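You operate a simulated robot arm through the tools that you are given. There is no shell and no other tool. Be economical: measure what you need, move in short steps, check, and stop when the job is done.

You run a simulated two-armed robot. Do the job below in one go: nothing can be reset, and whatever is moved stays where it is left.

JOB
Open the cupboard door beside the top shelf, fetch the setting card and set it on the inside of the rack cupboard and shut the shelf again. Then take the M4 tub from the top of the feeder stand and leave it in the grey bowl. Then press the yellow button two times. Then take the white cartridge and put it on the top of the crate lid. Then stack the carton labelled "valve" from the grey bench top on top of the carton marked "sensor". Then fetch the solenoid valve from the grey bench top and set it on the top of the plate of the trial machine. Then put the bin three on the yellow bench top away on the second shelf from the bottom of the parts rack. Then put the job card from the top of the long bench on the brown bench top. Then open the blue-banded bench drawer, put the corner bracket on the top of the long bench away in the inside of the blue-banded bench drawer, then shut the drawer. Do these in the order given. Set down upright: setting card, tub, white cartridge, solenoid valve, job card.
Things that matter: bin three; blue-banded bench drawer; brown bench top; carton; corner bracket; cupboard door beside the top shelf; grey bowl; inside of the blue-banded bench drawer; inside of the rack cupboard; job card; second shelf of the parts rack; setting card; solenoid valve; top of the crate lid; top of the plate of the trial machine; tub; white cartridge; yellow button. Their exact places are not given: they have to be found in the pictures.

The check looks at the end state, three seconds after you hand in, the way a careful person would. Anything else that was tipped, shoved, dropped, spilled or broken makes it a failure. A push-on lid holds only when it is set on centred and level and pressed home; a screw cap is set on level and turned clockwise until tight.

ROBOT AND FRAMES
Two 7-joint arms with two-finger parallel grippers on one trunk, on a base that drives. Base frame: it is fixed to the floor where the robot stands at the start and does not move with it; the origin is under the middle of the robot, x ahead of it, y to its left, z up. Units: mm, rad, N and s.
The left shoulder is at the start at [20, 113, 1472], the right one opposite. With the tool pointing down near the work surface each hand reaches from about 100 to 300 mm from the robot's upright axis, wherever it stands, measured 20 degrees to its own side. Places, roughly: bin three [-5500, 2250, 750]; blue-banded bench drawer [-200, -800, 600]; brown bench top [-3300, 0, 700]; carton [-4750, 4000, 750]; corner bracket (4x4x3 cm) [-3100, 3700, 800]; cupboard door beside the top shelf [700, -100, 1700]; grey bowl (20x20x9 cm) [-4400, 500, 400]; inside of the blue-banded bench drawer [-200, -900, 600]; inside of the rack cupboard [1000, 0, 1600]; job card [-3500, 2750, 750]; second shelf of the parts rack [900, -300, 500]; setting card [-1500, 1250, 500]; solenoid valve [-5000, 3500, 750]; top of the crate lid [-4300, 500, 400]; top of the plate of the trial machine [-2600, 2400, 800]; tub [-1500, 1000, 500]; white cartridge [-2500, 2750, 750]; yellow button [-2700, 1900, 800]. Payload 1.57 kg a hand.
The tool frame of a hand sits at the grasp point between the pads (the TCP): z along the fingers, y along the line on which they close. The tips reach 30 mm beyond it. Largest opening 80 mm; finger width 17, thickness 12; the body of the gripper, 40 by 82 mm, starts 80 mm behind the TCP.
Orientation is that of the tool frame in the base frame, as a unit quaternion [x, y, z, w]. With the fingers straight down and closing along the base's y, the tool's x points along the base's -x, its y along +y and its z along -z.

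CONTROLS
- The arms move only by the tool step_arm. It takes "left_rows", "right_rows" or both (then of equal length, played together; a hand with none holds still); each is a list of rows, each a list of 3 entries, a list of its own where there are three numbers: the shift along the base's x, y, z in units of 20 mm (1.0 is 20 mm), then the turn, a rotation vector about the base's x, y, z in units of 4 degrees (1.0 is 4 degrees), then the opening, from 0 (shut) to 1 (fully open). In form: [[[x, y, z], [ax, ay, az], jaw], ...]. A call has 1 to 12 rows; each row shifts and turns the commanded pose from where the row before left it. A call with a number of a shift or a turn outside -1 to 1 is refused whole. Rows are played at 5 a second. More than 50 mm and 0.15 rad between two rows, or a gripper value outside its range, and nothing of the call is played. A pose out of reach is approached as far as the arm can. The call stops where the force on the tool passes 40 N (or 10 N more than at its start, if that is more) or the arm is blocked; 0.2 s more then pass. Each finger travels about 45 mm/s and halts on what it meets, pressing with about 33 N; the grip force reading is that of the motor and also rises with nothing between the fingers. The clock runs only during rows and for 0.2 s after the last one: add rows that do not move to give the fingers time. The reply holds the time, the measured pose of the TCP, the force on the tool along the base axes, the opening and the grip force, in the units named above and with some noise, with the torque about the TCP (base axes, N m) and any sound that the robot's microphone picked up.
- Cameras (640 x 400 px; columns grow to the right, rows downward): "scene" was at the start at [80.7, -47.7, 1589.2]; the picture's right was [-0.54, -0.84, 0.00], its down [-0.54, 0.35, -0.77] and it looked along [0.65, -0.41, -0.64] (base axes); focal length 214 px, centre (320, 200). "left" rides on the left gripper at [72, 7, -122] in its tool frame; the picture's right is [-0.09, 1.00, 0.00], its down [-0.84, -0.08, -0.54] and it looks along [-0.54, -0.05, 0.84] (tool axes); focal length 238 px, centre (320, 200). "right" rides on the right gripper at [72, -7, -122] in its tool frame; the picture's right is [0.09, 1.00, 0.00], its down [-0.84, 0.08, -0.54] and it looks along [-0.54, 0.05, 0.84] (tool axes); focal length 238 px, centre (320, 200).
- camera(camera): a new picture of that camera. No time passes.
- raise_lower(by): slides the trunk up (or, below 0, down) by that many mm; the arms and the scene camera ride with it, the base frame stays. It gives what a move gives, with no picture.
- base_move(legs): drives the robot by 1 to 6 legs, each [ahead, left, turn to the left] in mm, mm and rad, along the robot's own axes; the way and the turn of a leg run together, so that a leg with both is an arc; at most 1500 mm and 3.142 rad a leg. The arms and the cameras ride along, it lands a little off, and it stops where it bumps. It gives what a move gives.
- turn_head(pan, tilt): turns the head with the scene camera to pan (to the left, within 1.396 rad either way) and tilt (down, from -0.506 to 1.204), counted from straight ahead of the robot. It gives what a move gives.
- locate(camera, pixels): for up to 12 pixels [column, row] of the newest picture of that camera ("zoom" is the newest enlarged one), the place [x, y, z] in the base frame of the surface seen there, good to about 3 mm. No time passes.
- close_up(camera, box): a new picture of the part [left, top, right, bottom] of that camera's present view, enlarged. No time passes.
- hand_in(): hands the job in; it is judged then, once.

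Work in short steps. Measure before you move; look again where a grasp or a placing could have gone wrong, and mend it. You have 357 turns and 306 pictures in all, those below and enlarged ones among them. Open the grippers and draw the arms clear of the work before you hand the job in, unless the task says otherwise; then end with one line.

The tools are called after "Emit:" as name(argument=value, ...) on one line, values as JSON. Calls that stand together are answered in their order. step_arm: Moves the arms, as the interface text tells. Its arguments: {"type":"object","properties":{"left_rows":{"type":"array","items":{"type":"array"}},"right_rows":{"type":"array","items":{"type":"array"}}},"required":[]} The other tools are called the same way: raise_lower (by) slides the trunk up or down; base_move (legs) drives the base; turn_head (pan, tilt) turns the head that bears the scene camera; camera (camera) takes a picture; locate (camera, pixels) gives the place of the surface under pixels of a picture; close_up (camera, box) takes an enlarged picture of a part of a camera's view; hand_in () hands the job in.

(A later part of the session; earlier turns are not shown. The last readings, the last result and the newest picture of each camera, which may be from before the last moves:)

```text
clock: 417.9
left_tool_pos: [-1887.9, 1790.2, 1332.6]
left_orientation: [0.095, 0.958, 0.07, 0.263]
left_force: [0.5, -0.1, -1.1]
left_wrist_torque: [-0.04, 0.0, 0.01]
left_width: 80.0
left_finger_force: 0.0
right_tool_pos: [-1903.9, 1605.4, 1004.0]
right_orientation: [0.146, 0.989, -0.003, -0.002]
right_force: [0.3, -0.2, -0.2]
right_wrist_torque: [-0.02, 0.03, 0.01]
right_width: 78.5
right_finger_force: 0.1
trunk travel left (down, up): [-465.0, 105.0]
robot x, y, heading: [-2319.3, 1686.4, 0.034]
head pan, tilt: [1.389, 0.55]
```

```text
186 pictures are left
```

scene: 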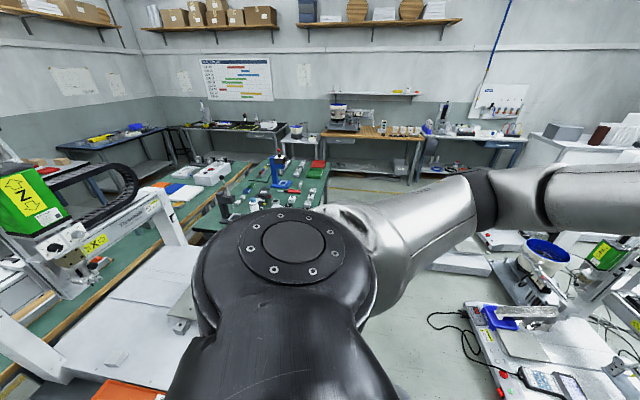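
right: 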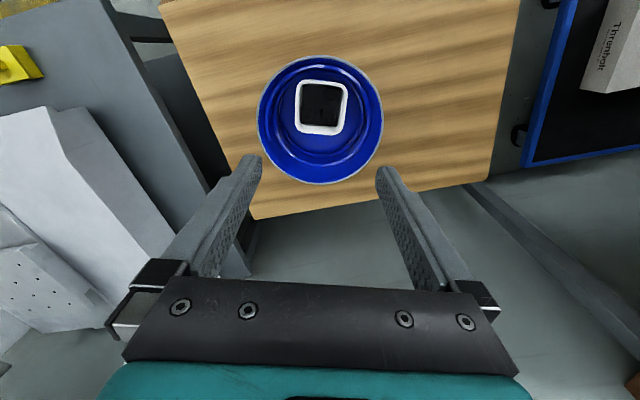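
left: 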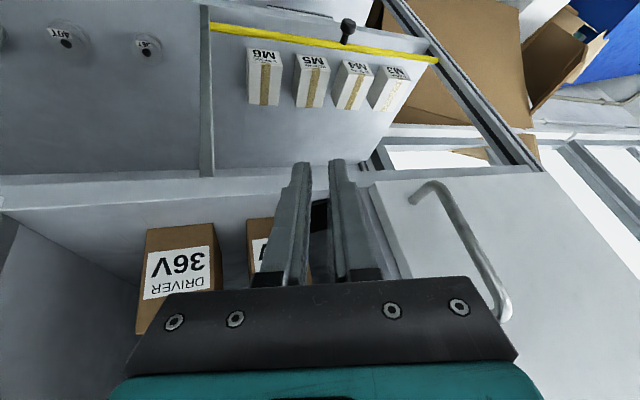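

The trial machine gantry is close on my left. I step back south to turn safely, then face it.

Emit:
base_move(legs=[[0, -420, 0], [0, 0, 2.7]])

Emit:
turn_head(pan=-0.45, tilt=0.5)

Emit:
camera(camera="scene")

```text
clock: 426.8
left_tool_pos: [-2738.5, 1375.2, 1332.9]
left_orientation: [0.91, -0.313, -0.272, 0.009]
left_force: [-0.5, -0.7, -0.5]
left_wrist_torque: [0.02, -0.01, -0.01]
left_width: 80.1
left_finger_force: 0.1
right_tool_pos: [-2640.4, 1531.8, 1003.1]
right_orientation: [0.929, -0.369, 0.003, -0.003]
right_force: [-0.4, -0.4, -0.1]
right_wrist_torque: [0.01, 0.0, 0.04]
right_width: 78.3
right_finger_force: 0.1
trunk travel left (down, up): [-465.0, 105.0]
robot x, y, heading: [-2302.8, 1270.2, 2.711]
head pan, tilt: [1.389, 0.55]
```

```text
clock: 428.6
left_tool_pos: [-2737.2, 1375.8, 1331.7]
left_orientation: [0.91, -0.312, -0.272, 0.008]
left_force: [-0.7, 0.2, -0.4]
left_wrist_torque: [-0.01, 0.05, 0.02]
left_width: 80.1
left_finger_force: 0.1
right_tool_pos: [-2640.3, 1533.2, 1004.5]
right_orientation: [0.929, -0.369, 0.003, -0.002]
right_force: [0.5, -1.2, -0.4]
right_wrist_torque: [-0.05, 0.0, -0.02]
right_width: 78.1
right_finger_force: 0.0
trunk travel left (down, up): [-465.0, 105.0]
robot x, y, heading: [-2306.5, 1275.4, 2.721]
head pan, tilt: [-0.45, 0.499]
```

```text
185 pictures are left
```

scene: 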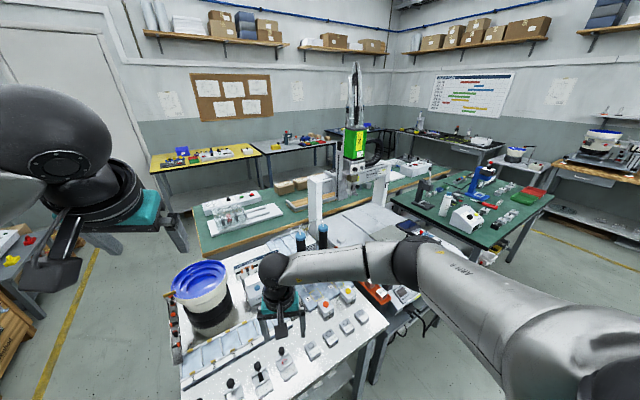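

Small button boxes appear around (320–370,285–330), one with a yellow cap near (347,290). Zoom in.

Emit:
close_up(camera="scene", box=[280, 230, 440, 350])

Emit:
locate(camera="scene", pixels=[[347, 288], [325, 303], [385, 322], [382, 290], [340, 225], [430, 225]])

```text
3.33 times, centred on (360, 290) of scene
```

zoom: 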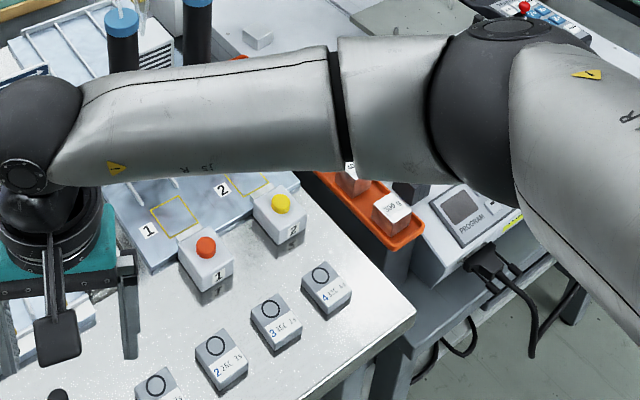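

```text
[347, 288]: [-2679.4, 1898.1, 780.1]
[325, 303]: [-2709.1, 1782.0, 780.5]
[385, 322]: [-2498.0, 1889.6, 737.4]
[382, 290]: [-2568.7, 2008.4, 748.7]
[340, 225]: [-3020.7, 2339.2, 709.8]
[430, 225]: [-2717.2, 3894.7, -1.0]
```

The yellow button is at ≈(-2679,1898,780), 150 mm inside the bench's SE edge. I drive up to it, lower the trunk 165 mm with closed jaws, and check.

Emit:
base_move(legs=[[0, -226, 0], [238, 0, -0.208]])

Emit:
step_arm(right_rows=[[[0, 0, 0], [0, 0, 0], 0], [[0, 0, 0], [0, 0, 0], 0], [[0, 0, 0], [0, 0, 0], 0], [[0, 0, 0], [0, 0, 0], 0], [[0, 0, 0], [0, 0, 0], 0]])

Emit:
raise_lower(by=-140)

Emit:
camera(camera="right")

```text
clock: 431.6
left_tool_pos: [-2820.1, 1787.3, 1331.6]
left_orientation: [0.872, -0.407, -0.27, -0.02]
left_force: [0.0, -0.5, -0.1]
left_wrist_torque: [0.0, 0.01, 0.0]
left_width: 80.0
left_finger_force: 0.1
right_tool_pos: [-2693.2, 1921.2, 1003.6]
right_orientation: [0.886, -0.464, 0.003, -0.002]
right_force: [-0.3, -0.5, 0.2]
right_wrist_torque: [-0.02, 0.01, 0.02]
right_width: 78.5
right_finger_force: 0.0
trunk travel left (down, up): [-465.0, 105.0]
robot x, y, heading: [-2419.5, 1600.3, 2.505]
head pan, tilt: [-0.45, 0.499]
```

```text
clock: 432.9
left_tool_pos: [-2818.6, 1786.0, 1333.2]
left_orientation: [0.872, -0.407, -0.271, -0.019]
left_force: [0.1, -0.5, -0.2]
left_wrist_torque: [-0.02, 0.01, -0.01]
left_width: 79.7
left_finger_force: 0.0
right_tool_pos: [-2692.9, 1919.1, 1002.8]
right_orientation: [0.886, -0.464, 0.003, -0.003]
right_force: [-0.3, 0.6, -0.4]
right_wrist_torque: [-0.02, 0.0, -0.02]
right_width: 0.0
right_finger_force: 15.1
trunk travel left (down, up): [-465.0, 105.0]
robot x, y, heading: [-2418.4, 1596.5, 2.503]
head pan, tilt: [-0.45, 0.499]
```

```text
clock: 434.5
left_tool_pos: [-2820.3, 1787.3, 1192.2]
left_orientation: [0.872, -0.407, -0.272, -0.019]
left_force: [-0.2, -0.4, 0.2]
left_wrist_torque: [0.01, 0.01, 0.01]
left_width: 80.3
left_finger_force: 0.0
right_tool_pos: [-2692.2, 1919.7, 863.9]
right_orientation: [0.886, -0.464, 0.003, -0.002]
right_force: [-1.2, 0.3, -0.3]
right_wrist_torque: [-0.01, -0.02, 0.02]
right_width: 0.1
right_finger_force: 21.0
trunk travel left (down, up): [-325.0, 245.0]
robot x, y, heading: [-2417.9, 1598.9, 2.501]
head pan, tilt: [-0.45, 0.499]
```

```text
183 pictures are left
```

right: 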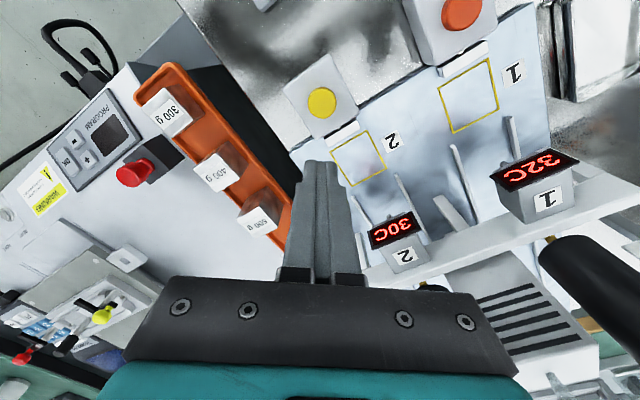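

The yellow button is at (322,102) in the wrist view. Locate its cap.

Emit:
locate(camera="right", pixels=[[322, 100], [315, 95], [330, 105], [322, 112], [300, 105], [385, 230]])

```text
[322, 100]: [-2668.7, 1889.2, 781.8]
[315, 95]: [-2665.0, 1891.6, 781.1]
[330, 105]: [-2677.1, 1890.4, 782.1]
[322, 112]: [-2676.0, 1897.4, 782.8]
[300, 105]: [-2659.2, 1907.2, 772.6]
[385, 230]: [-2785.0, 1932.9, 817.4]
```

Button centre ≈(-2671,1892), top z 782. Move above it and come down to just above contact.

Emit:
step_arm(right_rows=[[[0.55, -0.7, 0], [0, 0, 0], 0], [[0.5, -0.7, 0], [0, 0, 0], 0], [[0, 0, -0.8], [0, 0, 0], 0], [[0, 0, -0.8], [0, 0, 0], 0], [[0, 0, -0.7], [0, 0, 0], 0]])

Emit:
camera(camera="right")

```text
clock: 435.7
left_tool_pos: [-2819.8, 1786.6, 1193.1]
left_orientation: [0.872, -0.406, -0.272, -0.02]
left_force: [-0.3, 0.2, 0.2]
left_wrist_torque: [0.0, 0.01, 0.01]
left_width: 80.0
left_finger_force: 0.1
right_tool_pos: [-2669.9, 1892.7, 817.4]
right_orientation: [0.886, -0.464, 0.004, -0.002]
right_force: [0.2, 0.6, 0.4]
right_wrist_torque: [0.02, 0.03, -0.03]
right_width: 0.0
right_finger_force: 21.2
trunk travel left (down, up): [-325.0, 245.0]
robot x, y, heading: [-2419.4, 1597.0, 2.502]
head pan, tilt: [-0.45, 0.499]
```

```text
182 pictures are left
```

right: 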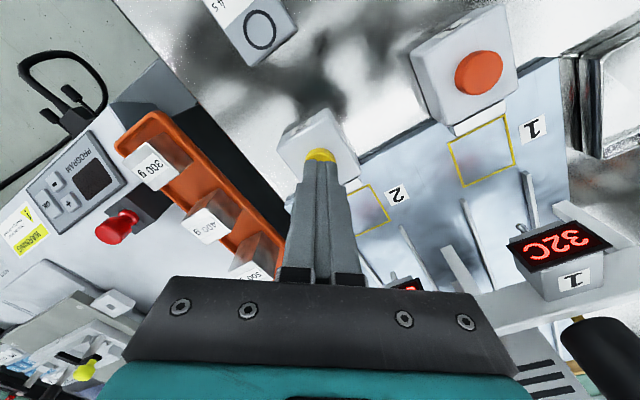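

Fingertips are over the yellow cap (318,158). Press down in small steps, watching force and sound.

Emit:
step_arm(right_rows=[[[0, 0, -0.2], [0, 0, 0], 0], [[0, 0, -0.15], [0, 0, 0], 0], [[0, 0, -0.15], [0, 0, 0], 0], [[0, 0, -0.15], [0, 0, 0], 0]])

```text
clock: 436.7
left_tool_pos: [-2819.0, 1786.5, 1193.3]
left_orientation: [0.872, -0.407, -0.271, -0.02]
left_force: [0.0, 0.2, -0.6]
left_wrist_torque: [0.0, 0.0, -0.01]
left_width: 80.4
left_finger_force: 0.1
right_tool_pos: [-2671.6, 1891.6, 806.0]
right_orientation: [0.886, -0.465, 0.002, -0.002]
right_force: [1.4, -1.1, 5.8]
right_wrist_torque: [0.04, -0.03, -0.06]
right_width: 0.0
right_finger_force: 21.3
trunk travel left (down, up): [-325.0, 245.0]
robot x, y, heading: [-2412.0, 1599.9, 2.507]
head pan, tilt: [-0.45, 0.499]
heard: click
```

First click heard. Release fully upward, then press again identically.

Emit:
step_arm(right_rows=[[[0, 0, 0.5], [0, 0, 0], 0], [[0, 0, 0.3], [0, 0, 0], 0], [[0, 0, 0], [0, 0, 0], 0]])

Emit:
step_arm(right_rows=[[[0, 0, -0.3], [0, 0, 0], 0], [[0, 0, -0.2], [0, 0, 0], 0], [[0, 0, -0.15], [0, 0, 0], 0], [[0, 0, -0.15], [0, 0, 0], 0]])

Emit:
step_arm(right_rows=[[[0, 0, 1], [0, 0, 0], 0], [[0, 0, 1], [0, 0, 0], 0], [[0, 0, 1], [0, 0, 0], 0], [[0, 0, 1], [0, 0, 0], 0]])

```text
clock: 437.5
left_tool_pos: [-2819.6, 1787.3, 1193.1]
left_orientation: [0.872, -0.406, -0.271, -0.021]
left_force: [-0.1, -0.5, 0.1]
left_wrist_torque: [-0.02, 0.0, -0.01]
left_width: 80.0
left_finger_force: 0.1
right_tool_pos: [-2671.8, 1890.4, 820.1]
right_orientation: [0.886, -0.463, 0.004, -0.002]
right_force: [0.4, -0.5, 0.0]
right_wrist_torque: [0.02, -0.02, -0.01]
right_width: 0.1
right_finger_force: 21.0
trunk travel left (down, up): [-325.0, 245.0]
robot x, y, heading: [-2416.5, 1596.9, 2.502]
head pan, tilt: [-0.45, 0.499]
```

```text
clock: 438.5
left_tool_pos: [-2818.7, 1787.3, 1192.5]
left_orientation: [0.872, -0.406, -0.271, -0.019]
left_force: [-1.1, 0.9, -0.6]
left_wrist_torque: [0.02, 0.02, -0.03]
left_width: 80.1
left_finger_force: 0.0
right_tool_pos: [-2670.4, 1891.6, 804.8]
right_orientation: [0.886, -0.464, 0.002, -0.003]
right_force: [0.4, 1.0, 5.3]
right_wrist_torque: [0.03, 0.02, -0.01]
right_width: 0.0
right_finger_force: 21.6
trunk travel left (down, up): [-325.0, 245.0]
robot x, y, heading: [-2417.8, 1597.5, 2.507]
head pan, tilt: [-0.45, 0.499]
heard: click
```

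```text
clock: 439.5
left_tool_pos: [-2819.6, 1787.0, 1191.9]
left_orientation: [0.872, -0.406, -0.272, -0.02]
left_force: [-0.1, 0.7, 0.6]
left_wrist_torque: [-0.04, -0.02, 0.0]
left_width: 80.0
left_finger_force: 0.1
right_tool_pos: [-2669.3, 1892.3, 885.8]
right_orientation: [0.886, -0.464, 0.003, -0.002]
right_force: [0.2, 0.2, -0.2]
right_wrist_torque: [-0.01, 0.02, 0.01]
right_width: 0.1
right_finger_force: 21.0
trunk travel left (down, up): [-325.0, 245.0]
robot x, y, heading: [-2413.2, 1596.5, 2.505]
head pan, tilt: [-0.45, 0.499]
```

Two clicks done. Next the white cartridge near (-2500,2750). I raise, back off 150 mm and look that way.

Emit:
raise_lower(by=140)

Emit:
base_move(legs=[[-150, 0, 0]])

Emit:
turn_head(pan=-0.95, tilt=0.6)

Emit:
camera(camera="scene")

```text
clock: 441.2
left_tool_pos: [-2819.3, 1786.9, 1332.8]
left_orientation: [0.872, -0.406, -0.271, -0.019]
left_force: [0.8, 1.1, 0.6]
left_wrist_torque: [-0.02, 0.01, 0.02]
left_width: 79.8
left_finger_force: 0.0
right_tool_pos: [-2669.4, 1892.6, 1024.9]
right_orientation: [0.886, -0.464, 0.002, -0.002]
right_force: [-0.2, -0.7, -0.3]
right_wrist_torque: [0.01, -0.02, 0.05]
right_width: 0.3
right_finger_force: 21.7
trunk travel left (down, up): [-465.0, 105.0]
robot x, y, heading: [-2420.5, 1595.2, 2.505]
head pan, tilt: [-0.45, 0.499]
```

```text
clock: 442.6
left_tool_pos: [-2701.8, 1699.4, 1332.3]
left_orientation: [0.872, -0.407, -0.271, -0.019]
left_force: [0.4, -0.4, -0.1]
left_wrist_torque: [0.01, 0.02, -0.01]
left_width: 79.7
left_finger_force: 0.0
right_tool_pos: [-2550.6, 1805.2, 1025.9]
right_orientation: [0.885, -0.465, 0.002, -0.003]
right_force: [-0.7, 0.3, -0.1]
right_wrist_torque: [0.01, 0.02, 0.01]
right_width: 0.0
right_finger_force: 21.1
trunk travel left (down, up): [-465.0, 105.0]
robot x, y, heading: [-2298.3, 1511.3, 2.501]
head pan, tilt: [-0.45, 0.499]
```

```text
clock: 443.5
left_tool_pos: [-2702.1, 1701.2, 1332.3]
left_orientation: [0.872, -0.407, -0.272, -0.02]
left_force: [0.6, -0.4, 1.4]
left_wrist_torque: [0.03, -0.01, 0.02]
left_width: 80.1
left_finger_force: 0.1
right_tool_pos: [-2551.3, 1805.8, 1026.0]
right_orientation: [0.886, -0.465, 0.003, -0.003]
right_force: [0.0, -0.3, 0.3]
right_wrist_torque: [-0.01, -0.02, 0.01]
right_width: 0.0
right_finger_force: 21.4
trunk travel left (down, up): [-465.0, 105.0]
robot x, y, heading: [-2296.7, 1505.3, 2.501]
head pan, tilt: [-0.949, 0.6]
```

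```text
181 pictures are left
```

scene: 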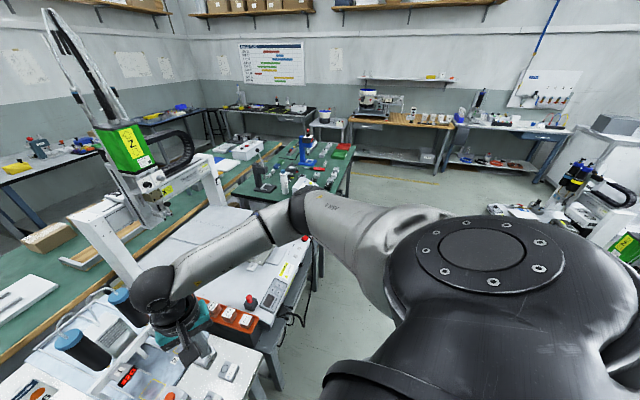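

The green bench at (310,165) likely holds the cartridge. Zoom and locate.

Emit:
close_up(camera="scene", box=[230, 125, 370, 215])

Emit:
locate(camera="scene", pixels=[[347, 195], [355, 150], [400, 240], [430, 190], [380, 160], [315, 290], [340, 280]])

```text
4.44 times, centred on (300, 170) of scene
```

zoom: 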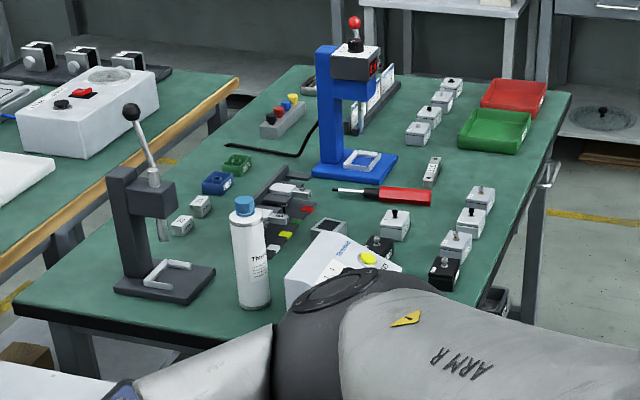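

```text
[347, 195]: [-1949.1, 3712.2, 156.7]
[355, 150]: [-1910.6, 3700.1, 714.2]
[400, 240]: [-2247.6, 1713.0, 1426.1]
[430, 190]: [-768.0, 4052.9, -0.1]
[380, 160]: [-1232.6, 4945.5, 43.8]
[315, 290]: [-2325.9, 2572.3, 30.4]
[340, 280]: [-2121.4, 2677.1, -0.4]
```

The white cylinder with a blue cap at zoom (250,250) is the cartridge. Measure it and the bench edges.

Emit:
locate(camera="zoom", pixels=[[246, 203], [250, 250], [254, 300], [236, 250], [268, 250], [20, 305], [180, 340], [480, 300], [540, 180], [570, 100], [320, 280], [165, 280]])

```text
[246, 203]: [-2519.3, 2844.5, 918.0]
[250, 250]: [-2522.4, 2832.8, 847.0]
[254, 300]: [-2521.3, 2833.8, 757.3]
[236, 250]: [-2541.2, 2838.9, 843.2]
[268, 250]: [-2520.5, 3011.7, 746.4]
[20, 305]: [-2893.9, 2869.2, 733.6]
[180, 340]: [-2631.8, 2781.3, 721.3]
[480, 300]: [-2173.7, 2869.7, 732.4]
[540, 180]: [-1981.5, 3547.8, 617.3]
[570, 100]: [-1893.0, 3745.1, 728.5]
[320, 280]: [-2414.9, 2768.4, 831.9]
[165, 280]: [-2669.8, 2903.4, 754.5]
```

The cartridge axis is ≈(-2520,2857), z 745–925, ~50 mm thick. I'll take it with a 45°-pitched hand from the bench corner. Drive to (-2080,2430).

Emit:
base_move(legs=[[300, -690, 0], [79, -182, 0.05]])

Emit:
turn_head(pan=-0.15, tilt=0.7)

Emit:
camera(camera="scene")

```text
clock: 448.7
left_tool_pos: [-2507.1, 2599.2, 1331.4]
left_orientation: [0.881, -0.388, -0.271, -0.014]
left_force: [-0.2, 0.6, 0.0]
left_wrist_torque: [-0.03, -0.03, 0.02]
left_width: 80.0
left_finger_force: 0.0
right_tool_pos: [-2361.0, 2710.9, 1025.8]
right_orientation: [0.895, -0.445, 0.003, -0.002]
right_force: [-0.7, -0.4, 1.0]
right_wrist_torque: [0.0, 0.01, -0.01]
right_width: 0.1
right_finger_force: 21.2
trunk travel left (down, up): [-465.0, 105.0]
robot x, y, heading: [-2093.3, 2425.8, 2.549]
head pan, tilt: [-0.949, 0.6]
```

```text
clock: 449.8
left_tool_pos: [-2506.5, 2598.8, 1333.0]
left_orientation: [0.881, -0.388, -0.271, -0.015]
left_force: [-0.6, -0.1, -0.2]
left_wrist_torque: [0.0, 0.03, -0.01]
left_width: 80.0
left_finger_force: 0.1
right_tool_pos: [-2362.1, 2709.9, 1024.8]
right_orientation: [0.896, -0.444, 0.004, -0.003]
right_force: [-0.4, 1.0, 0.9]
right_wrist_torque: [0.02, -0.01, 0.01]
right_width: 0.2
right_finger_force: 21.6
trunk travel left (down, up): [-465.0, 105.0]
robot x, y, heading: [-2096.4, 2429.1, 2.548]
head pan, tilt: [-0.15, 0.7]
```

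```text
179 pictures are left
```

scene: 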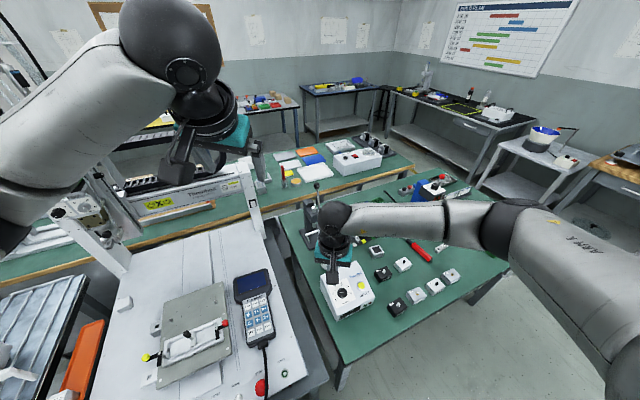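

The right hand hides the cartridge but positions are known. I yaw and pitch the right hand to 45° while raising the left arm, then lower the trunk.

Emit:
step_arm(left_rows=[[[0, 0, 1], [0, 0, 0], 1], [[0, 0, 1], [0, 0, 0], 1], [[0, 0, 1], [0, 0, 0], 1], [[0, 0, 1], [0, 0, 0], 1], [[0, 0, 1], [0, 0, 0], 1], [[0, 0, 1], [0, 0, 0], 1], [[0, 0, 1], [0, 0, 0], 1], [[0, 0, 1], [0, 0, 0], 1], [[0, 0, 1], [0, 0, 0], 1], [[0, 0, 1], [0, 0, 0], 1], [[0, 0, 1], [0, 0, 0], 1], [[0, 0, 1], [0, 0, 0], 1]], right_rows=[[[0, 0, 0.5], [0, 0, 0.91], 1], [[0, 0, 0.5], [0, 0, 0.91], 1], [[0, 0, 0.5], [0, 0, 0.91], 1], [[0, 0, 0.5], [0, 0, 0.91], 1], [[0, 0, 0], [0, 0, 0.91], 1], [[-0.4, 0.4, 0], [0.532, 0.775, 0], 1], [[-0.4, 0.4, 0], [0.532, 0.775, 0], 1], [[-0.4, 0.4, 0], [0.532, 0.775, 0], 1], [[-0.4, 0.4, 0], [0.532, 0.775, 0], 1], [[-0.4, 0.4, 0], [0.532, 0.775, 0], 1], [[-0.4, 0.4, 0], [0.532, 0.775, 0], 1], [[-0.4, 0.4, 0], [0.532, 0.775, 0], 1]])

Emit:
raise_lower(by=-130)

Emit:
step_arm(right_rows=[[[-0.4, 0.4, 0], [0.532, 0.775, 0], 1], [[-0.4, 0.4, 0], [0.532, 0.775, 0], 1], [[-0.3, 0.4, 0], [0.532, 0.775, 0], 1], [[-0.3, 0.4, 0], [0.532, 0.775, 0], 1], [[-0.3, 0.4, 0], [0.532, 0.775, 0], 1]])

Emit:
camera(camera="right")

```text
clock: 452.4
left_tool_pos: [-2508.3, 2599.7, 1572.9]
left_orientation: [0.881, -0.388, -0.271, -0.015]
left_force: [-0.6, 0.2, -1.0]
left_wrist_torque: [-0.02, -0.01, 0.02]
left_width: 80.1
left_finger_force: 0.1
right_tool_pos: [-2417.0, 2767.3, 1064.9]
right_orientation: [0.93, -0.29, -0.215, -0.07]
right_force: [-0.2, -0.6, -1.0]
right_wrist_torque: [-0.03, 0.02, -0.02]
right_width: 79.9
right_finger_force: 0.1
trunk travel left (down, up): [-465.0, 105.0]
robot x, y, heading: [-2094.5, 2427.7, 2.546]
head pan, tilt: [-0.15, 0.7]
```

```text
clock: 454.0
left_tool_pos: [-2508.1, 2600.1, 1442.9]
left_orientation: [0.881, -0.388, -0.271, -0.014]
left_force: [0.4, -0.2, 0.4]
left_wrist_torque: [0.01, -0.04, -0.02]
left_width: 79.9
left_finger_force: 0.1
right_tool_pos: [-2416.9, 2767.1, 934.0]
right_orientation: [0.929, -0.292, -0.215, -0.07]
right_force: [0.0, 0.3, 0.0]
right_wrist_torque: [-0.03, 0.0, -0.01]
right_width: 79.7
right_finger_force: 0.0
trunk travel left (down, up): [-335.0, 235.0]
robot x, y, heading: [-2097.9, 2425.8, 2.549]
head pan, tilt: [-0.15, 0.7]
```

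```text
clock: 455.2
left_tool_pos: [-2508.9, 2599.7, 1442.3]
left_orientation: [0.881, -0.388, -0.272, -0.014]
left_force: [0.5, -0.1, 0.1]
left_wrist_torque: [0.01, 0.02, -0.02]
left_width: 79.9
left_finger_force: 0.1
right_tool_pos: [-2452.9, 2808.9, 936.4]
right_orientation: [0.882, -0.277, -0.364, -0.116]
right_force: [-0.5, -0.9, 0.1]
right_wrist_torque: [0.0, 0.0, -0.04]
right_width: 80.1
right_finger_force: 0.0
trunk travel left (down, up): [-335.0, 235.0]
robot x, y, heading: [-2100.9, 2425.7, 2.548]
head pan, tilt: [-0.15, 0.7]
```

```text
178 pictures are left
```

right: 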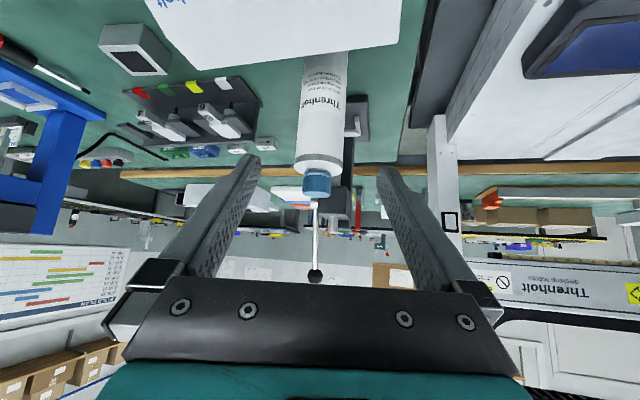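

Cartridge centred between the fingers (body at (322,110), cap at (318,180)). I locate its sides to verify alignment.

Emit:
locate(camera="right", pixels=[[320, 110], [305, 110], [338, 110], [318, 175], [318, 195], [320, 150]])

```text
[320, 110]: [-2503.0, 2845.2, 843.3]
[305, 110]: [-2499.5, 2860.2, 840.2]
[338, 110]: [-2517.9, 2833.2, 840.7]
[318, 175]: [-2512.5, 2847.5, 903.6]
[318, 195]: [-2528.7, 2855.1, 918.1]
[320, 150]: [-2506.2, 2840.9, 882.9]
```

Aligned. Advance 85 mm onto the cartridge body and grip.

Emit:
step_arm(right_rows=[[[-0.7, 0.49, -0.56], [0, 0, 0], 1], [[-0.7, 0.49, -0.56], [0, 0, 0], 1], [[-0.7, 0.49, -0.56], [0, 0, 0], 1], [[-0.7, 0.49, -0.56], [0, 0, 0], 1], [[-0.7, 0.49, -0.56], [0, 0, 0], 1], [[0, 0, 0], [0, 0, 0], 0.4], [[0, 0, 0], [0, 0, 0], 0.4], [[0, 0, 0], [0, 0, 0], 0.4], [[0, 0, 0], [0, 0, 0], 0.4]])

Emit:
camera(camera="right")

```text
clock: 457.2
left_tool_pos: [-2508.3, 2599.3, 1442.8]
left_orientation: [0.881, -0.387, -0.271, -0.015]
left_force: [0.3, 0.2, -0.5]
left_wrist_torque: [0.02, -0.03, 0.02]
left_width: 79.9
left_finger_force: 0.0
right_tool_pos: [-2522.0, 2856.4, 877.1]
right_orientation: [0.882, -0.276, -0.364, -0.115]
right_force: [-1.0, -1.0, 0.4]
right_wrist_torque: [-0.14, 0.19, 0.05]
right_width: 47.2
right_finger_force: 32.7
trunk travel left (down, up): [-335.0, 235.0]
robot x, y, heading: [-2097.4, 2425.7, 2.547]
head pan, tilt: [-0.15, 0.7]
```

```text
177 pictures are left
```

right: 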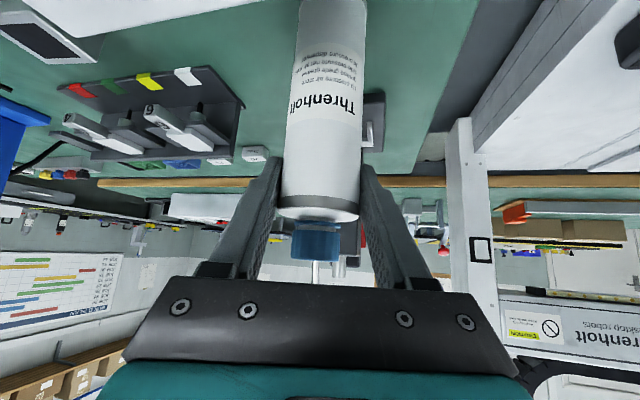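

Cartridge gripped (47 mm). I lift, back away, retract the hand, go south-east to clear ground, and turn toward the crate.

Emit:
raise_lower(by=150)

Emit:
base_move(legs=[[-250, 0, 0]])

Emit:
step_arm(right_rows=[[[0.8, -0.55, 0], [0, 0, 0], 0.3], [[0.8, -0.55, 0], [0, 0, 0], 0.3], [[0.8, -0.55, 0], [0, 0, 0], 0.3], [[0.8, -0.55, 0], [0, 0, 0], 0.3], [[0.8, -0.55, 0], [0, 0, 0], 0.3], [[0.8, -0.55, 0], [0, 0, 0], 0.3], [[0.8, -0.55, 0], [0, 0, 0], 0.3]])

Emit:
base_move(legs=[[-380, 570, 0], [0, 0, 1.88], [686, -215, 0], [233, -797, 0], [233, -797, 0]])

```text
clock: 459.0
left_tool_pos: [-2509.7, 2599.9, 1592.2]
left_orientation: [0.881, -0.387, -0.272, -0.014]
left_force: [-0.1, 0.2, -0.1]
left_wrist_torque: [0.01, -0.02, -0.06]
left_width: 80.2
left_finger_force: 0.0
right_tool_pos: [-2521.2, 2856.8, 1026.1]
right_orientation: [0.882, -0.276, -0.365, -0.116]
right_force: [-0.3, -0.9, -3.3]
right_wrist_torque: [-0.02, -0.01, 0.01]
right_width: 47.1
right_finger_force: 33.0
trunk travel left (down, up): [-485.0, 85.0]
robot x, y, heading: [-2092.2, 2426.8, 2.541]
head pan, tilt: [-0.15, 0.7]
```

```text
clock: 460.8
left_tool_pos: [-2302.2, 2461.5, 1592.1]
left_orientation: [0.881, -0.387, -0.272, -0.014]
left_force: [0.1, -0.5, -0.4]
left_wrist_torque: [0.02, 0.01, 0.0]
left_width: 79.9
left_finger_force: 0.1
right_tool_pos: [-2315.0, 2718.5, 1028.1]
right_orientation: [0.881, -0.277, -0.365, -0.116]
right_force: [-0.5, -0.1, -3.0]
right_wrist_torque: [0.0, 0.0, 0.03]
right_width: 47.3
right_finger_force: 32.8
trunk travel left (down, up): [-485.0, 85.0]
robot x, y, heading: [-1888.8, 2286.5, 2.55]
head pan, tilt: [-0.15, 0.7]
```

```text
clock: 462.4
left_tool_pos: [-2302.2, 2461.2, 1592.5]
left_orientation: [0.881, -0.388, -0.27, -0.015]
left_force: [0.1, -0.1, 1.4]
left_wrist_torque: [0.03, -0.03, 0.0]
left_width: 80.0
left_finger_force: 0.1
right_tool_pos: [-2242.2, 2668.8, 1028.6]
right_orientation: [0.882, -0.277, -0.364, -0.117]
right_force: [1.2, 0.2, -3.9]
right_wrist_torque: [-0.02, -0.02, 0.0]
right_width: 47.0
right_finger_force: 33.0
right hand out of reach, approached as far as the arm can: row 5, 6, 7
trunk travel left (down, up): [-485.0, 85.0]
robot x, y, heading: [-1890.0, 2287.2, 2.55]
head pan, tilt: [-0.15, 0.7]
```

```text
clock: 482.3
left_tool_pos: [-3952.5, 494.1, 1592.7]
left_orientation: [0.827, 0.492, -0.168, 0.213]
left_force: [0.4, 0.5, -0.4]
left_wrist_torque: [0.0, -0.02, 0.0]
left_width: 80.1
left_finger_force: 0.1
right_tool_pos: [-4170.8, 483.2, 1027.5]
right_orientation: [0.738, 0.556, -0.305, 0.228]
right_force: [0.4, -0.4, -3.9]
right_wrist_torque: [0.04, 0.0, 0.02]
right_width: 47.2
right_finger_force: 33.4
trunk travel left (down, up): [-485.0, 85.0]
robot x, y, heading: [-3923.6, 940.9, -1.841]
head pan, tilt: [-0.15, 0.7]
```

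Arrived with the cartridge above the crate. I shift the base slightly so it's over (-4195,550), lower 400, and look.

Emit:
base_move(legs=[[-58, -41, 0]])

Emit:
raise_lower(by=-400)

Emit:
turn_head(pan=-0.2, tilt=0.9)

Emit:
camera(camera="scene")

Emit:
camera(camera="right")

```text
clock: 483.3
left_tool_pos: [-3978.5, 560.7, 1591.9]
left_orientation: [0.827, 0.492, -0.169, 0.213]
left_force: [0.5, -0.4, 0.4]
left_wrist_torque: [-0.01, -0.02, 0.03]
left_width: 80.1
left_finger_force: 0.0
right_tool_pos: [-4194.8, 549.4, 1028.9]
right_orientation: [0.738, 0.556, -0.306, 0.229]
right_force: [0.1, 0.6, -4.6]
right_wrist_torque: [0.06, 0.0, 0.0]
right_width: 47.0
right_finger_force: 33.2
trunk travel left (down, up): [-485.0, 85.0]
robot x, y, heading: [-3947.9, 1004.3, -1.831]
head pan, tilt: [-0.15, 0.7]
```

```text
clock: 487.1
left_tool_pos: [-3976.8, 559.6, 1192.7]
left_orientation: [0.827, 0.492, -0.169, 0.212]
left_force: [0.8, -0.9, -0.3]
left_wrist_torque: [0.06, 0.04, 0.03]
left_width: 80.0
left_finger_force: 0.1
right_tool_pos: [-4194.8, 549.3, 628.3]
right_orientation: [0.738, 0.557, -0.306, 0.228]
right_force: [0.1, 0.2, -4.2]
right_wrist_torque: [0.01, -0.03, -0.02]
right_width: 47.0
right_finger_force: 32.9
trunk travel left (down, up): [-85.0, 485.0]
robot x, y, heading: [-3949.3, 1008.0, -1.838]
head pan, tilt: [-0.15, 0.7]
```

```text
clock: 487.9
left_tool_pos: [-3976.6, 561.3, 1192.9]
left_orientation: [0.827, 0.492, -0.168, 0.212]
left_force: [-0.7, 0.6, 0.0]
left_wrist_torque: [0.02, 0.01, -0.05]
left_width: 80.0
left_finger_force: 0.1
right_tool_pos: [-4194.5, 549.6, 627.7]
right_orientation: [0.737, 0.557, -0.306, 0.229]
right_force: [0.7, -0.1, -3.7]
right_wrist_torque: [0.05, 0.02, 0.02]
right_width: 47.2
right_finger_force: 32.8
trunk travel left (down, up): [-85.0, 485.0]
robot x, y, heading: [-3949.5, 1007.1, -1.834]
head pan, tilt: [-0.201, 0.901]
```

```text
176 pictures are left
```

scene: 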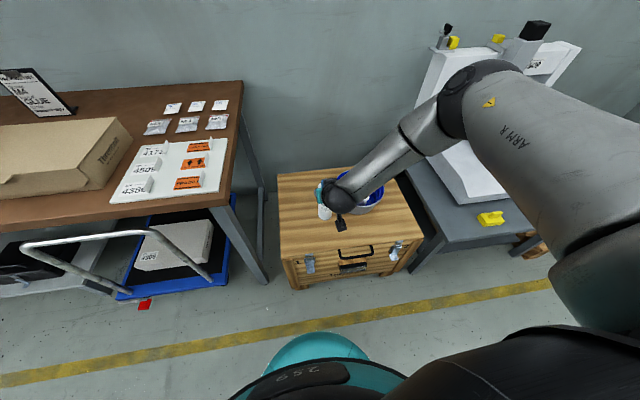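

```text
175 pictures are left
```

right: 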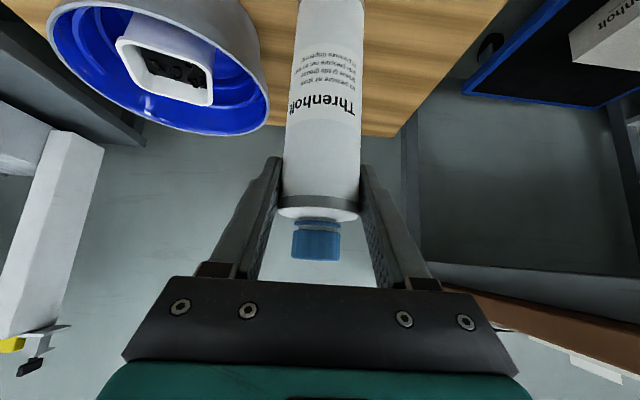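

It's over free lid area right of the bowl. Lower 75 mm by trunk and then gently by arm to contact.

Emit:
raise_lower(by=-74)

Emit:
step_arm(right_rows=[[[0, 0, -0.2], [0, 0, 0], 0.3], [[0, 0, -0.1], [0, 0, 0], 0.3], [[0, 0, -0.1], [0, 0, 0], 0.3]])

```text
clock: 489.0
left_tool_pos: [-3977.2, 560.3, 1117.9]
left_orientation: [0.827, 0.492, -0.169, 0.212]
left_force: [0.3, 0.3, 0.2]
left_wrist_torque: [0.0, 0.01, -0.01]
left_width: 80.0
left_finger_force: 0.0
right_tool_pos: [-4195.3, 549.4, 554.8]
right_orientation: [0.737, 0.558, -0.305, 0.229]
right_force: [-1.5, 0.6, -4.3]
right_wrist_torque: [0.01, -0.04, -0.02]
right_width: 47.2
right_finger_force: 33.3
trunk travel left (down, up): [-11.0, 559.0]
robot x, y, heading: [-3947.9, 1005.6, -1.833]
head pan, tilt: [-0.201, 0.901]
```

```text
clock: 489.8
left_tool_pos: [-3976.7, 560.3, 1118.4]
left_orientation: [0.828, 0.492, -0.169, 0.212]
left_force: [0.7, -0.2, 0.1]
left_wrist_torque: [-0.01, -0.01, 0.0]
left_width: 80.0
left_finger_force: 0.0
right_tool_pos: [-4194.0, 548.1, 550.4]
right_orientation: [0.738, 0.557, -0.306, 0.228]
right_force: [0.5, 0.8, -1.1]
right_wrist_torque: [0.05, -0.11, 0.0]
right_width: 47.0
right_finger_force: 33.0
right hand out of reach, approached as far as the arm can: row 3
trunk travel left (down, up): [-11.0, 559.0]
robot x, y, heading: [-3947.0, 1006.5, -1.839]
head pan, tilt: [-0.201, 0.901]
```

Contact is just starting (load dropping); finish with the trunk by 4 mm.

Emit:
raise_lower(by=-4)

```text
clock: 490.3
left_tool_pos: [-3976.5, 562.1, 1115.0]
left_orientation: [0.827, 0.492, -0.169, 0.212]
left_force: [-0.7, 0.5, 0.8]
left_wrist_torque: [0.01, 0.03, 0.03]
left_width: 79.9
left_finger_force: 0.2
right_tool_pos: [-4194.9, 546.1, 549.8]
right_orientation: [0.737, 0.554, -0.31, 0.23]
right_force: [0.1, 5.9, 22.1]
right_wrist_torque: [0.34, -0.17, 0.03]
right_width: 47.1
right_finger_force: 33.1
trunk travel left (down, up): [-7.0, 563.0]
robot x, y, heading: [-3945.7, 1007.1, -1.831]
head pan, tilt: [-0.201, 0.901]
```

Seated on the lid (22 N). Relieve 2 mm, open the jaws, and back the base straight off.

Emit:
raise_lower(by=2)

Emit:
step_arm(right_rows=[[[0, 0, 0], [0, 0, 0], 0.7], [[0, 0, 0], [0, 0, 0], 1], [[0, 0, 0], [0, 0, 0], 1], [[0, 0, 0], [0, 0, 0], 1]])

Emit:
base_move(legs=[[-160, 0, 0]])

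Emit:
camera(camera="right")

```text
clock: 490.8
left_tool_pos: [-3976.3, 560.5, 1117.1]
left_orientation: [0.827, 0.492, -0.17, 0.213]
left_force: [0.1, -0.2, 0.3]
left_wrist_torque: [0.02, -0.02, -0.01]
left_width: 79.9
left_finger_force: 0.0
right_tool_pos: [-4193.6, 546.7, 550.6]
right_orientation: [0.737, 0.557, -0.308, 0.23]
right_force: [0.0, -5.3, 13.2]
right_wrist_torque: [-1.03, -0.05, 0.0]
right_width: 47.0
right_finger_force: 34.0
trunk travel left (down, up): [-9.0, 561.0]
robot x, y, heading: [-3949.3, 1006.8, -1.833]
head pan, tilt: [-0.201, 0.901]
```

```text
clock: 491.8
left_tool_pos: [-3977.0, 560.2, 1116.6]
left_orientation: [0.827, 0.492, -0.169, 0.211]
left_force: [-0.1, -0.6, 0.6]
left_wrist_torque: [-0.03, -0.02, 0.02]
left_width: 80.1
left_finger_force: 0.1
right_tool_pos: [-4193.0, 547.8, 548.3]
right_orientation: [0.737, 0.557, -0.306, 0.229]
right_force: [0.5, 0.2, -0.7]
right_wrist_torque: [-0.01, -0.02, 0.0]
right_width: 80.0
right_finger_force: 0.1
trunk travel left (down, up): [-9.0, 561.0]
robot x, y, heading: [-3945.0, 1008.1, -1.833]
head pan, tilt: [-0.201, 0.901]
```

```text
clock: 493.2
left_tool_pos: [-3935.1, 715.2, 1117.3]
left_orientation: [0.828, 0.491, -0.169, 0.212]
left_force: [0.6, 0.1, 0.1]
left_wrist_torque: [-0.02, 0.01, 0.03]
left_width: 80.2
left_finger_force: 0.0
right_tool_pos: [-4152.4, 701.3, 548.1]
right_orientation: [0.738, 0.557, -0.306, 0.228]
right_force: [-1.6, -0.2, -1.2]
right_wrist_torque: [0.04, -0.03, 0.02]
right_width: 79.9
right_finger_force: 0.1
trunk travel left (down, up): [-9.0, 561.0]
robot x, y, heading: [-3904.8, 1157.4, -1.834]
head pan, tilt: [-0.201, 0.901]
```

```text
174 pictures are left
```

right: 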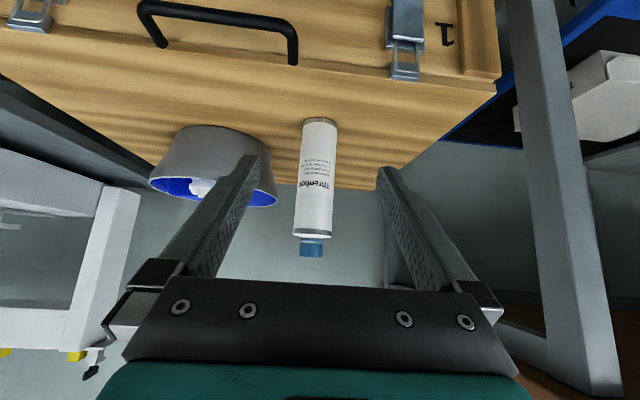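

Cartridge stands upright on the lid. Next the cartons on the grey bench (-4750,4000). I raise the trunk, move off, and turn north to look.

Emit:
raise_lower(by=400)

Emit:
base_move(legs=[[-60, -250, 0], [0, 0, -2.7]])

Emit:
turn_head(pan=0.0, tilt=0.4)

Emit:
camera(camera="scene")

```text
clock: 497.1
left_tool_pos: [-3935.5, 713.0, 1515.6]
left_orientation: [0.827, 0.492, -0.169, 0.212]
left_force: [0.7, 0.0, 0.4]
left_wrist_torque: [0.02, -0.01, 0.0]
left_width: 80.0
left_finger_force: 0.1
right_tool_pos: [-4152.0, 701.6, 948.2]
right_orientation: [0.737, 0.558, -0.305, 0.229]
right_force: [0.0, 0.5, -0.7]
right_wrist_torque: [-0.03, -0.02, 0.02]
right_width: 80.3
right_finger_force: 0.0
trunk travel left (down, up): [-409.0, 161.0]
robot x, y, heading: [-3907.4, 1161.4, -1.833]
head pan, tilt: [-0.201, 0.901]
```

```text
clock: 505.4
left_tool_pos: [-4279.0, 1705.7, 1515.5]
left_orientation: [-0.646, 0.714, 0.241, 0.124]
left_force: [0.9, 1.0, -0.2]
left_wrist_torque: [-0.02, 0.02, -0.01]
left_width: 80.1
left_finger_force: 0.1
right_tool_pos: [-4082.2, 1800.0, 948.3]
right_orientation: [0.69, -0.614, -0.285, -0.256]
right_force: [-0.3, 0.6, 0.9]
right_wrist_torque: [0.0, -0.02, -0.01]
right_width: 80.3
right_finger_force: 0.0
trunk travel left (down, up): [-409.0, 161.0]
robot x, y, heading: [-4134.1, 1285.5, 1.695]
head pan, tilt: [-0.201, 0.901]
```

```text
clock: 506.3
left_tool_pos: [-4278.7, 1704.8, 1516.1]
left_orientation: [-0.645, 0.714, 0.241, 0.124]
left_force: [0.1, 0.1, 0.4]
left_wrist_torque: [0.0, 0.03, -0.01]
left_width: 80.1
left_finger_force: 0.1
right_tool_pos: [-4083.4, 1800.7, 947.6]
right_orientation: [0.691, -0.613, -0.285, -0.255]
right_force: [-0.6, 0.4, 0.6]
right_wrist_torque: [0.01, 0.0, 0.0]
right_width: 80.0
right_finger_force: 0.0
trunk travel left (down, up): [-409.0, 161.0]
robot x, y, heading: [-4131.7, 1285.6, 1.705]
head pan, tilt: [0.0, 0.4]
```

```text
173 pictures are left
```

scene: 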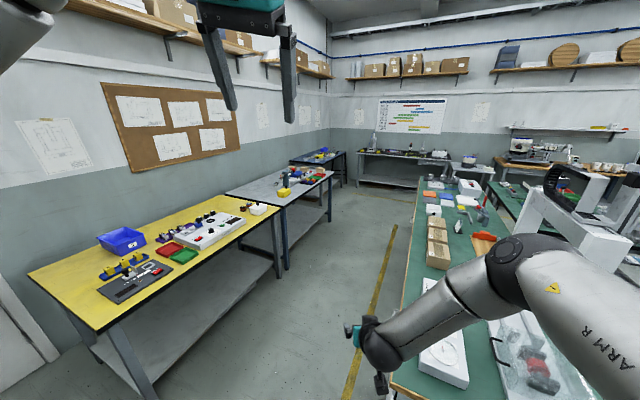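

Corridor ahead between the yellow/grey benches (left) and the long green bench (right). I measure the edges.

Emit:
locate(camera="scene", pixels=[[415, 200], [392, 370], [400, 260], [280, 205], [287, 206], [332, 175], [270, 212], [155, 320], [285, 192], [230, 190], [380, 250]])

Emit:
close_up(camera="scene", box=[210, 140, 350, 230])

```text
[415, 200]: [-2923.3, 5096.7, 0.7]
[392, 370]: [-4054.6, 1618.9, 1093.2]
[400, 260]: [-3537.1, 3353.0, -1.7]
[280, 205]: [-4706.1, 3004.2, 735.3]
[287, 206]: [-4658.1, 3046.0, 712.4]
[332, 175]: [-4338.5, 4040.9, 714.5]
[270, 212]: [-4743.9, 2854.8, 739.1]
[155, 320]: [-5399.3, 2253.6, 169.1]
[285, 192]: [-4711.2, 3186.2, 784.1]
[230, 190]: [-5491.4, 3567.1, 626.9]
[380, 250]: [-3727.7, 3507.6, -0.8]
```

```text
4.44 times, centred on (280, 185) of scene
```

zoom: 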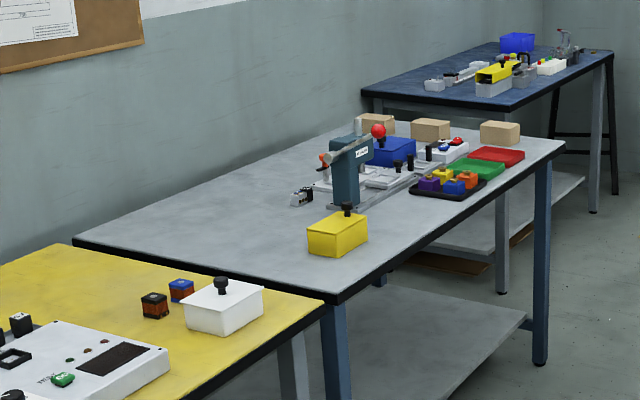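

Grey bench's front edge runs (-4658,3046)→(-4338,4041); cartons stand at its north part. I drive up the corridor to (-4250,3400) and face the bench.

Emit:
base_move(legs=[[1006, -75, 0], [1050, -79, 0], [0, 0, 1.12]])

Emit:
turn_head(pan=-0.25, tilt=0.65)

Emit:
camera(camera="scene")

```text
clock: 519.4
left_tool_pos: [-4684.6, 3375.5, 1516.4]
left_orientation: [0.928, -0.255, -0.27, 0.026]
left_force: [-0.3, 0.4, 0.3]
left_wrist_torque: [-0.02, 0.01, -0.02]
left_width: 80.0
left_finger_force: 0.0
right_tool_pos: [-4688.9, 3594.4, 948.1]
right_orientation: [0.913, -0.145, -0.377, -0.062]
right_force: [-0.4, -0.2, -0.1]
right_wrist_torque: [-0.01, 0.02, 0.01]
right_width: 79.8
right_finger_force: 0.1
trunk travel left (down, up): [-409.0, 161.0]
robot x, y, heading: [-4240.7, 3328.3, 2.843]
head pan, tilt: [0.0, 0.4]
```

```text
clock: 520.1
left_tool_pos: [-4685.2, 3375.7, 1514.7]
left_orientation: [0.928, -0.255, -0.27, 0.025]
left_force: [0.3, 0.8, -0.7]
left_wrist_torque: [0.0, -0.01, 0.01]
left_width: 79.9
left_finger_force: 0.0
right_tool_pos: [-4688.9, 3593.7, 947.9]
right_orientation: [0.913, -0.145, -0.377, -0.061]
right_force: [-0.3, 0.5, 0.4]
right_wrist_torque: [0.0, -0.03, -0.03]
right_width: 80.2
right_finger_force: 0.1
trunk travel left (down, up): [-409.0, 161.0]
robot x, y, heading: [-4235.6, 3331.7, 2.843]
head pan, tilt: [-0.25, 0.649]
```

```text
171 pictures are left
```

scene: 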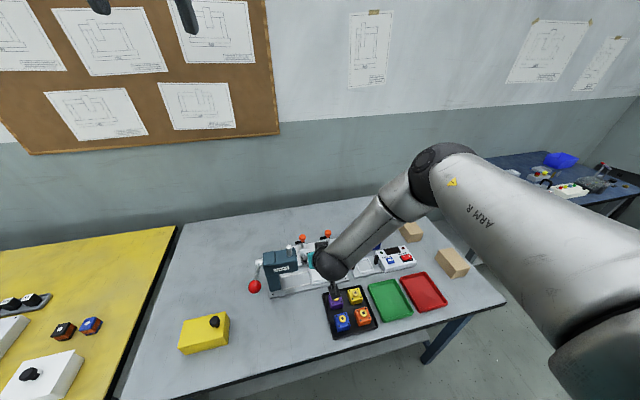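

Cartons at (410,232) and (452,263), a third behind the arm. I shift 350 mm north for a better view.

Emit:
base_move(legs=[[0, -400, 0]])

Emit:
turn_head(pan=0.1, tilt=0.65)

Emit:
camera(camera="scene")

```text
clock: 522.6
left_tool_pos: [-4567.2, 3761.0, 1517.1]
left_orientation: [0.929, -0.252, -0.27, 0.026]
left_force: [0.3, 0.2, -0.6]
left_wrist_torque: [0.01, -0.01, 0.02]
left_width: 79.9
left_finger_force: 0.0
right_tool_pos: [-4571.6, 3979.8, 947.8]
right_orientation: [0.913, -0.143, -0.377, -0.062]
right_force: [0.2, -0.1, 0.0]
right_wrist_torque: [-0.03, 0.0, 0.0]
right_width: 79.7
right_finger_force: 0.1
trunk travel left (down, up): [-409.0, 161.0]
robot x, y, heading: [-4121.3, 3721.1, 2.843]
head pan, tilt: [-0.25, 0.649]
```

```text
clock: 523.5
left_tool_pos: [-4567.4, 3760.2, 1515.5]
left_orientation: [0.929, -0.251, -0.27, 0.026]
left_force: [0.0, -0.4, -0.4]
left_wrist_torque: [-0.01, 0.02, 0.03]
left_width: 80.0
left_finger_force: 0.0
right_tool_pos: [-4571.9, 3979.8, 948.7]
right_orientation: [0.913, -0.143, -0.377, -0.061]
right_force: [0.1, -0.4, 0.8]
right_wrist_torque: [0.02, 0.02, 0.01]
right_width: 80.0
right_finger_force: 0.0
trunk travel left (down, up): [-409.0, 161.0]
robot x, y, heading: [-4124.6, 3716.5, 2.843]
head pan, tilt: [0.099, 0.649]
```

```text
170 pictures are left
```

scene: 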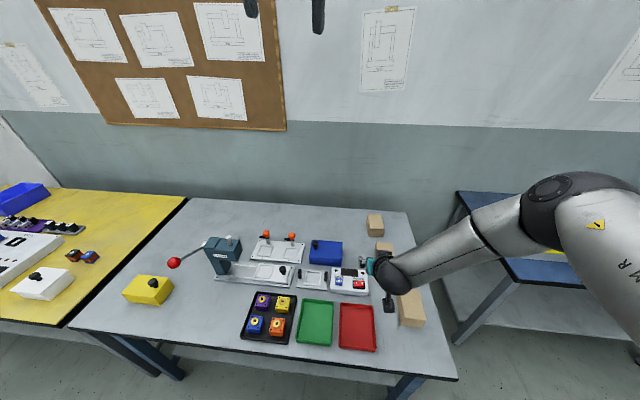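

Three cartons at (375,225), (383,248) and (411,308). Close-up to read labels.

Emit:
close_up(camera="scene", box=[350, 205, 440, 335])

Emit:
locate(camera="scene", pixels=[[375, 225], [383, 248], [411, 308], [376, 215], [411, 292], [455, 378], [75, 328], [400, 295], [422, 295], [185, 200], [405, 212]])

```text
3.08 times, centred on (395, 270) of scene
```

zoom: 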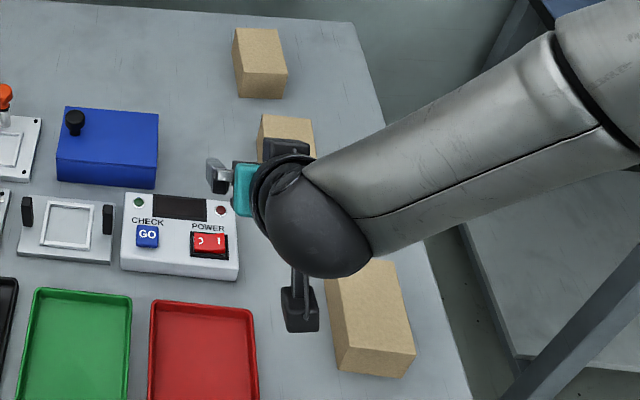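

```text
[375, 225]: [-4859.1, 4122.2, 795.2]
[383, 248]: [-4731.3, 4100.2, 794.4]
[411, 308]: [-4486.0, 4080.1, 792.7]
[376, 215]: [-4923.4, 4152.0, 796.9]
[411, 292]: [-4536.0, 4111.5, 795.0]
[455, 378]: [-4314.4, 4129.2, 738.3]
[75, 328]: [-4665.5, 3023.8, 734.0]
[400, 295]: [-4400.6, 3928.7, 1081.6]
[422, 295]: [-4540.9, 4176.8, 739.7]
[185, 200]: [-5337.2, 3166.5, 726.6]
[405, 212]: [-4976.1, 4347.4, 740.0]
```

No labels on the visible sides; I check from the wrist camera.

Emit:
camera(camera="right")

Emit:
camera(camera="left")

```text
168 pictures are left
```

right: 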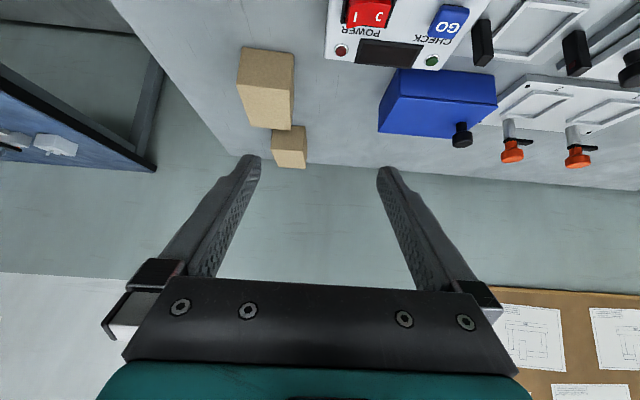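

```text
167 pictures are left
```

left: 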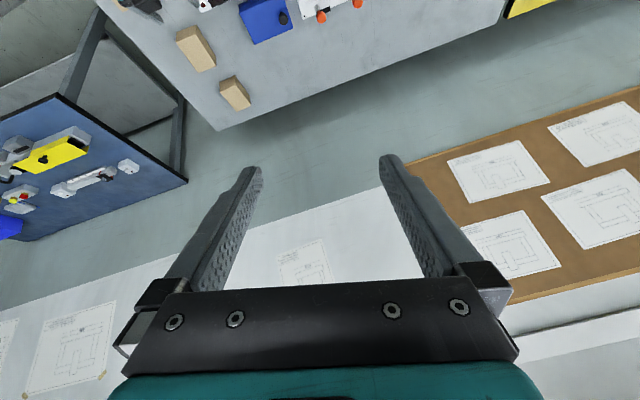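

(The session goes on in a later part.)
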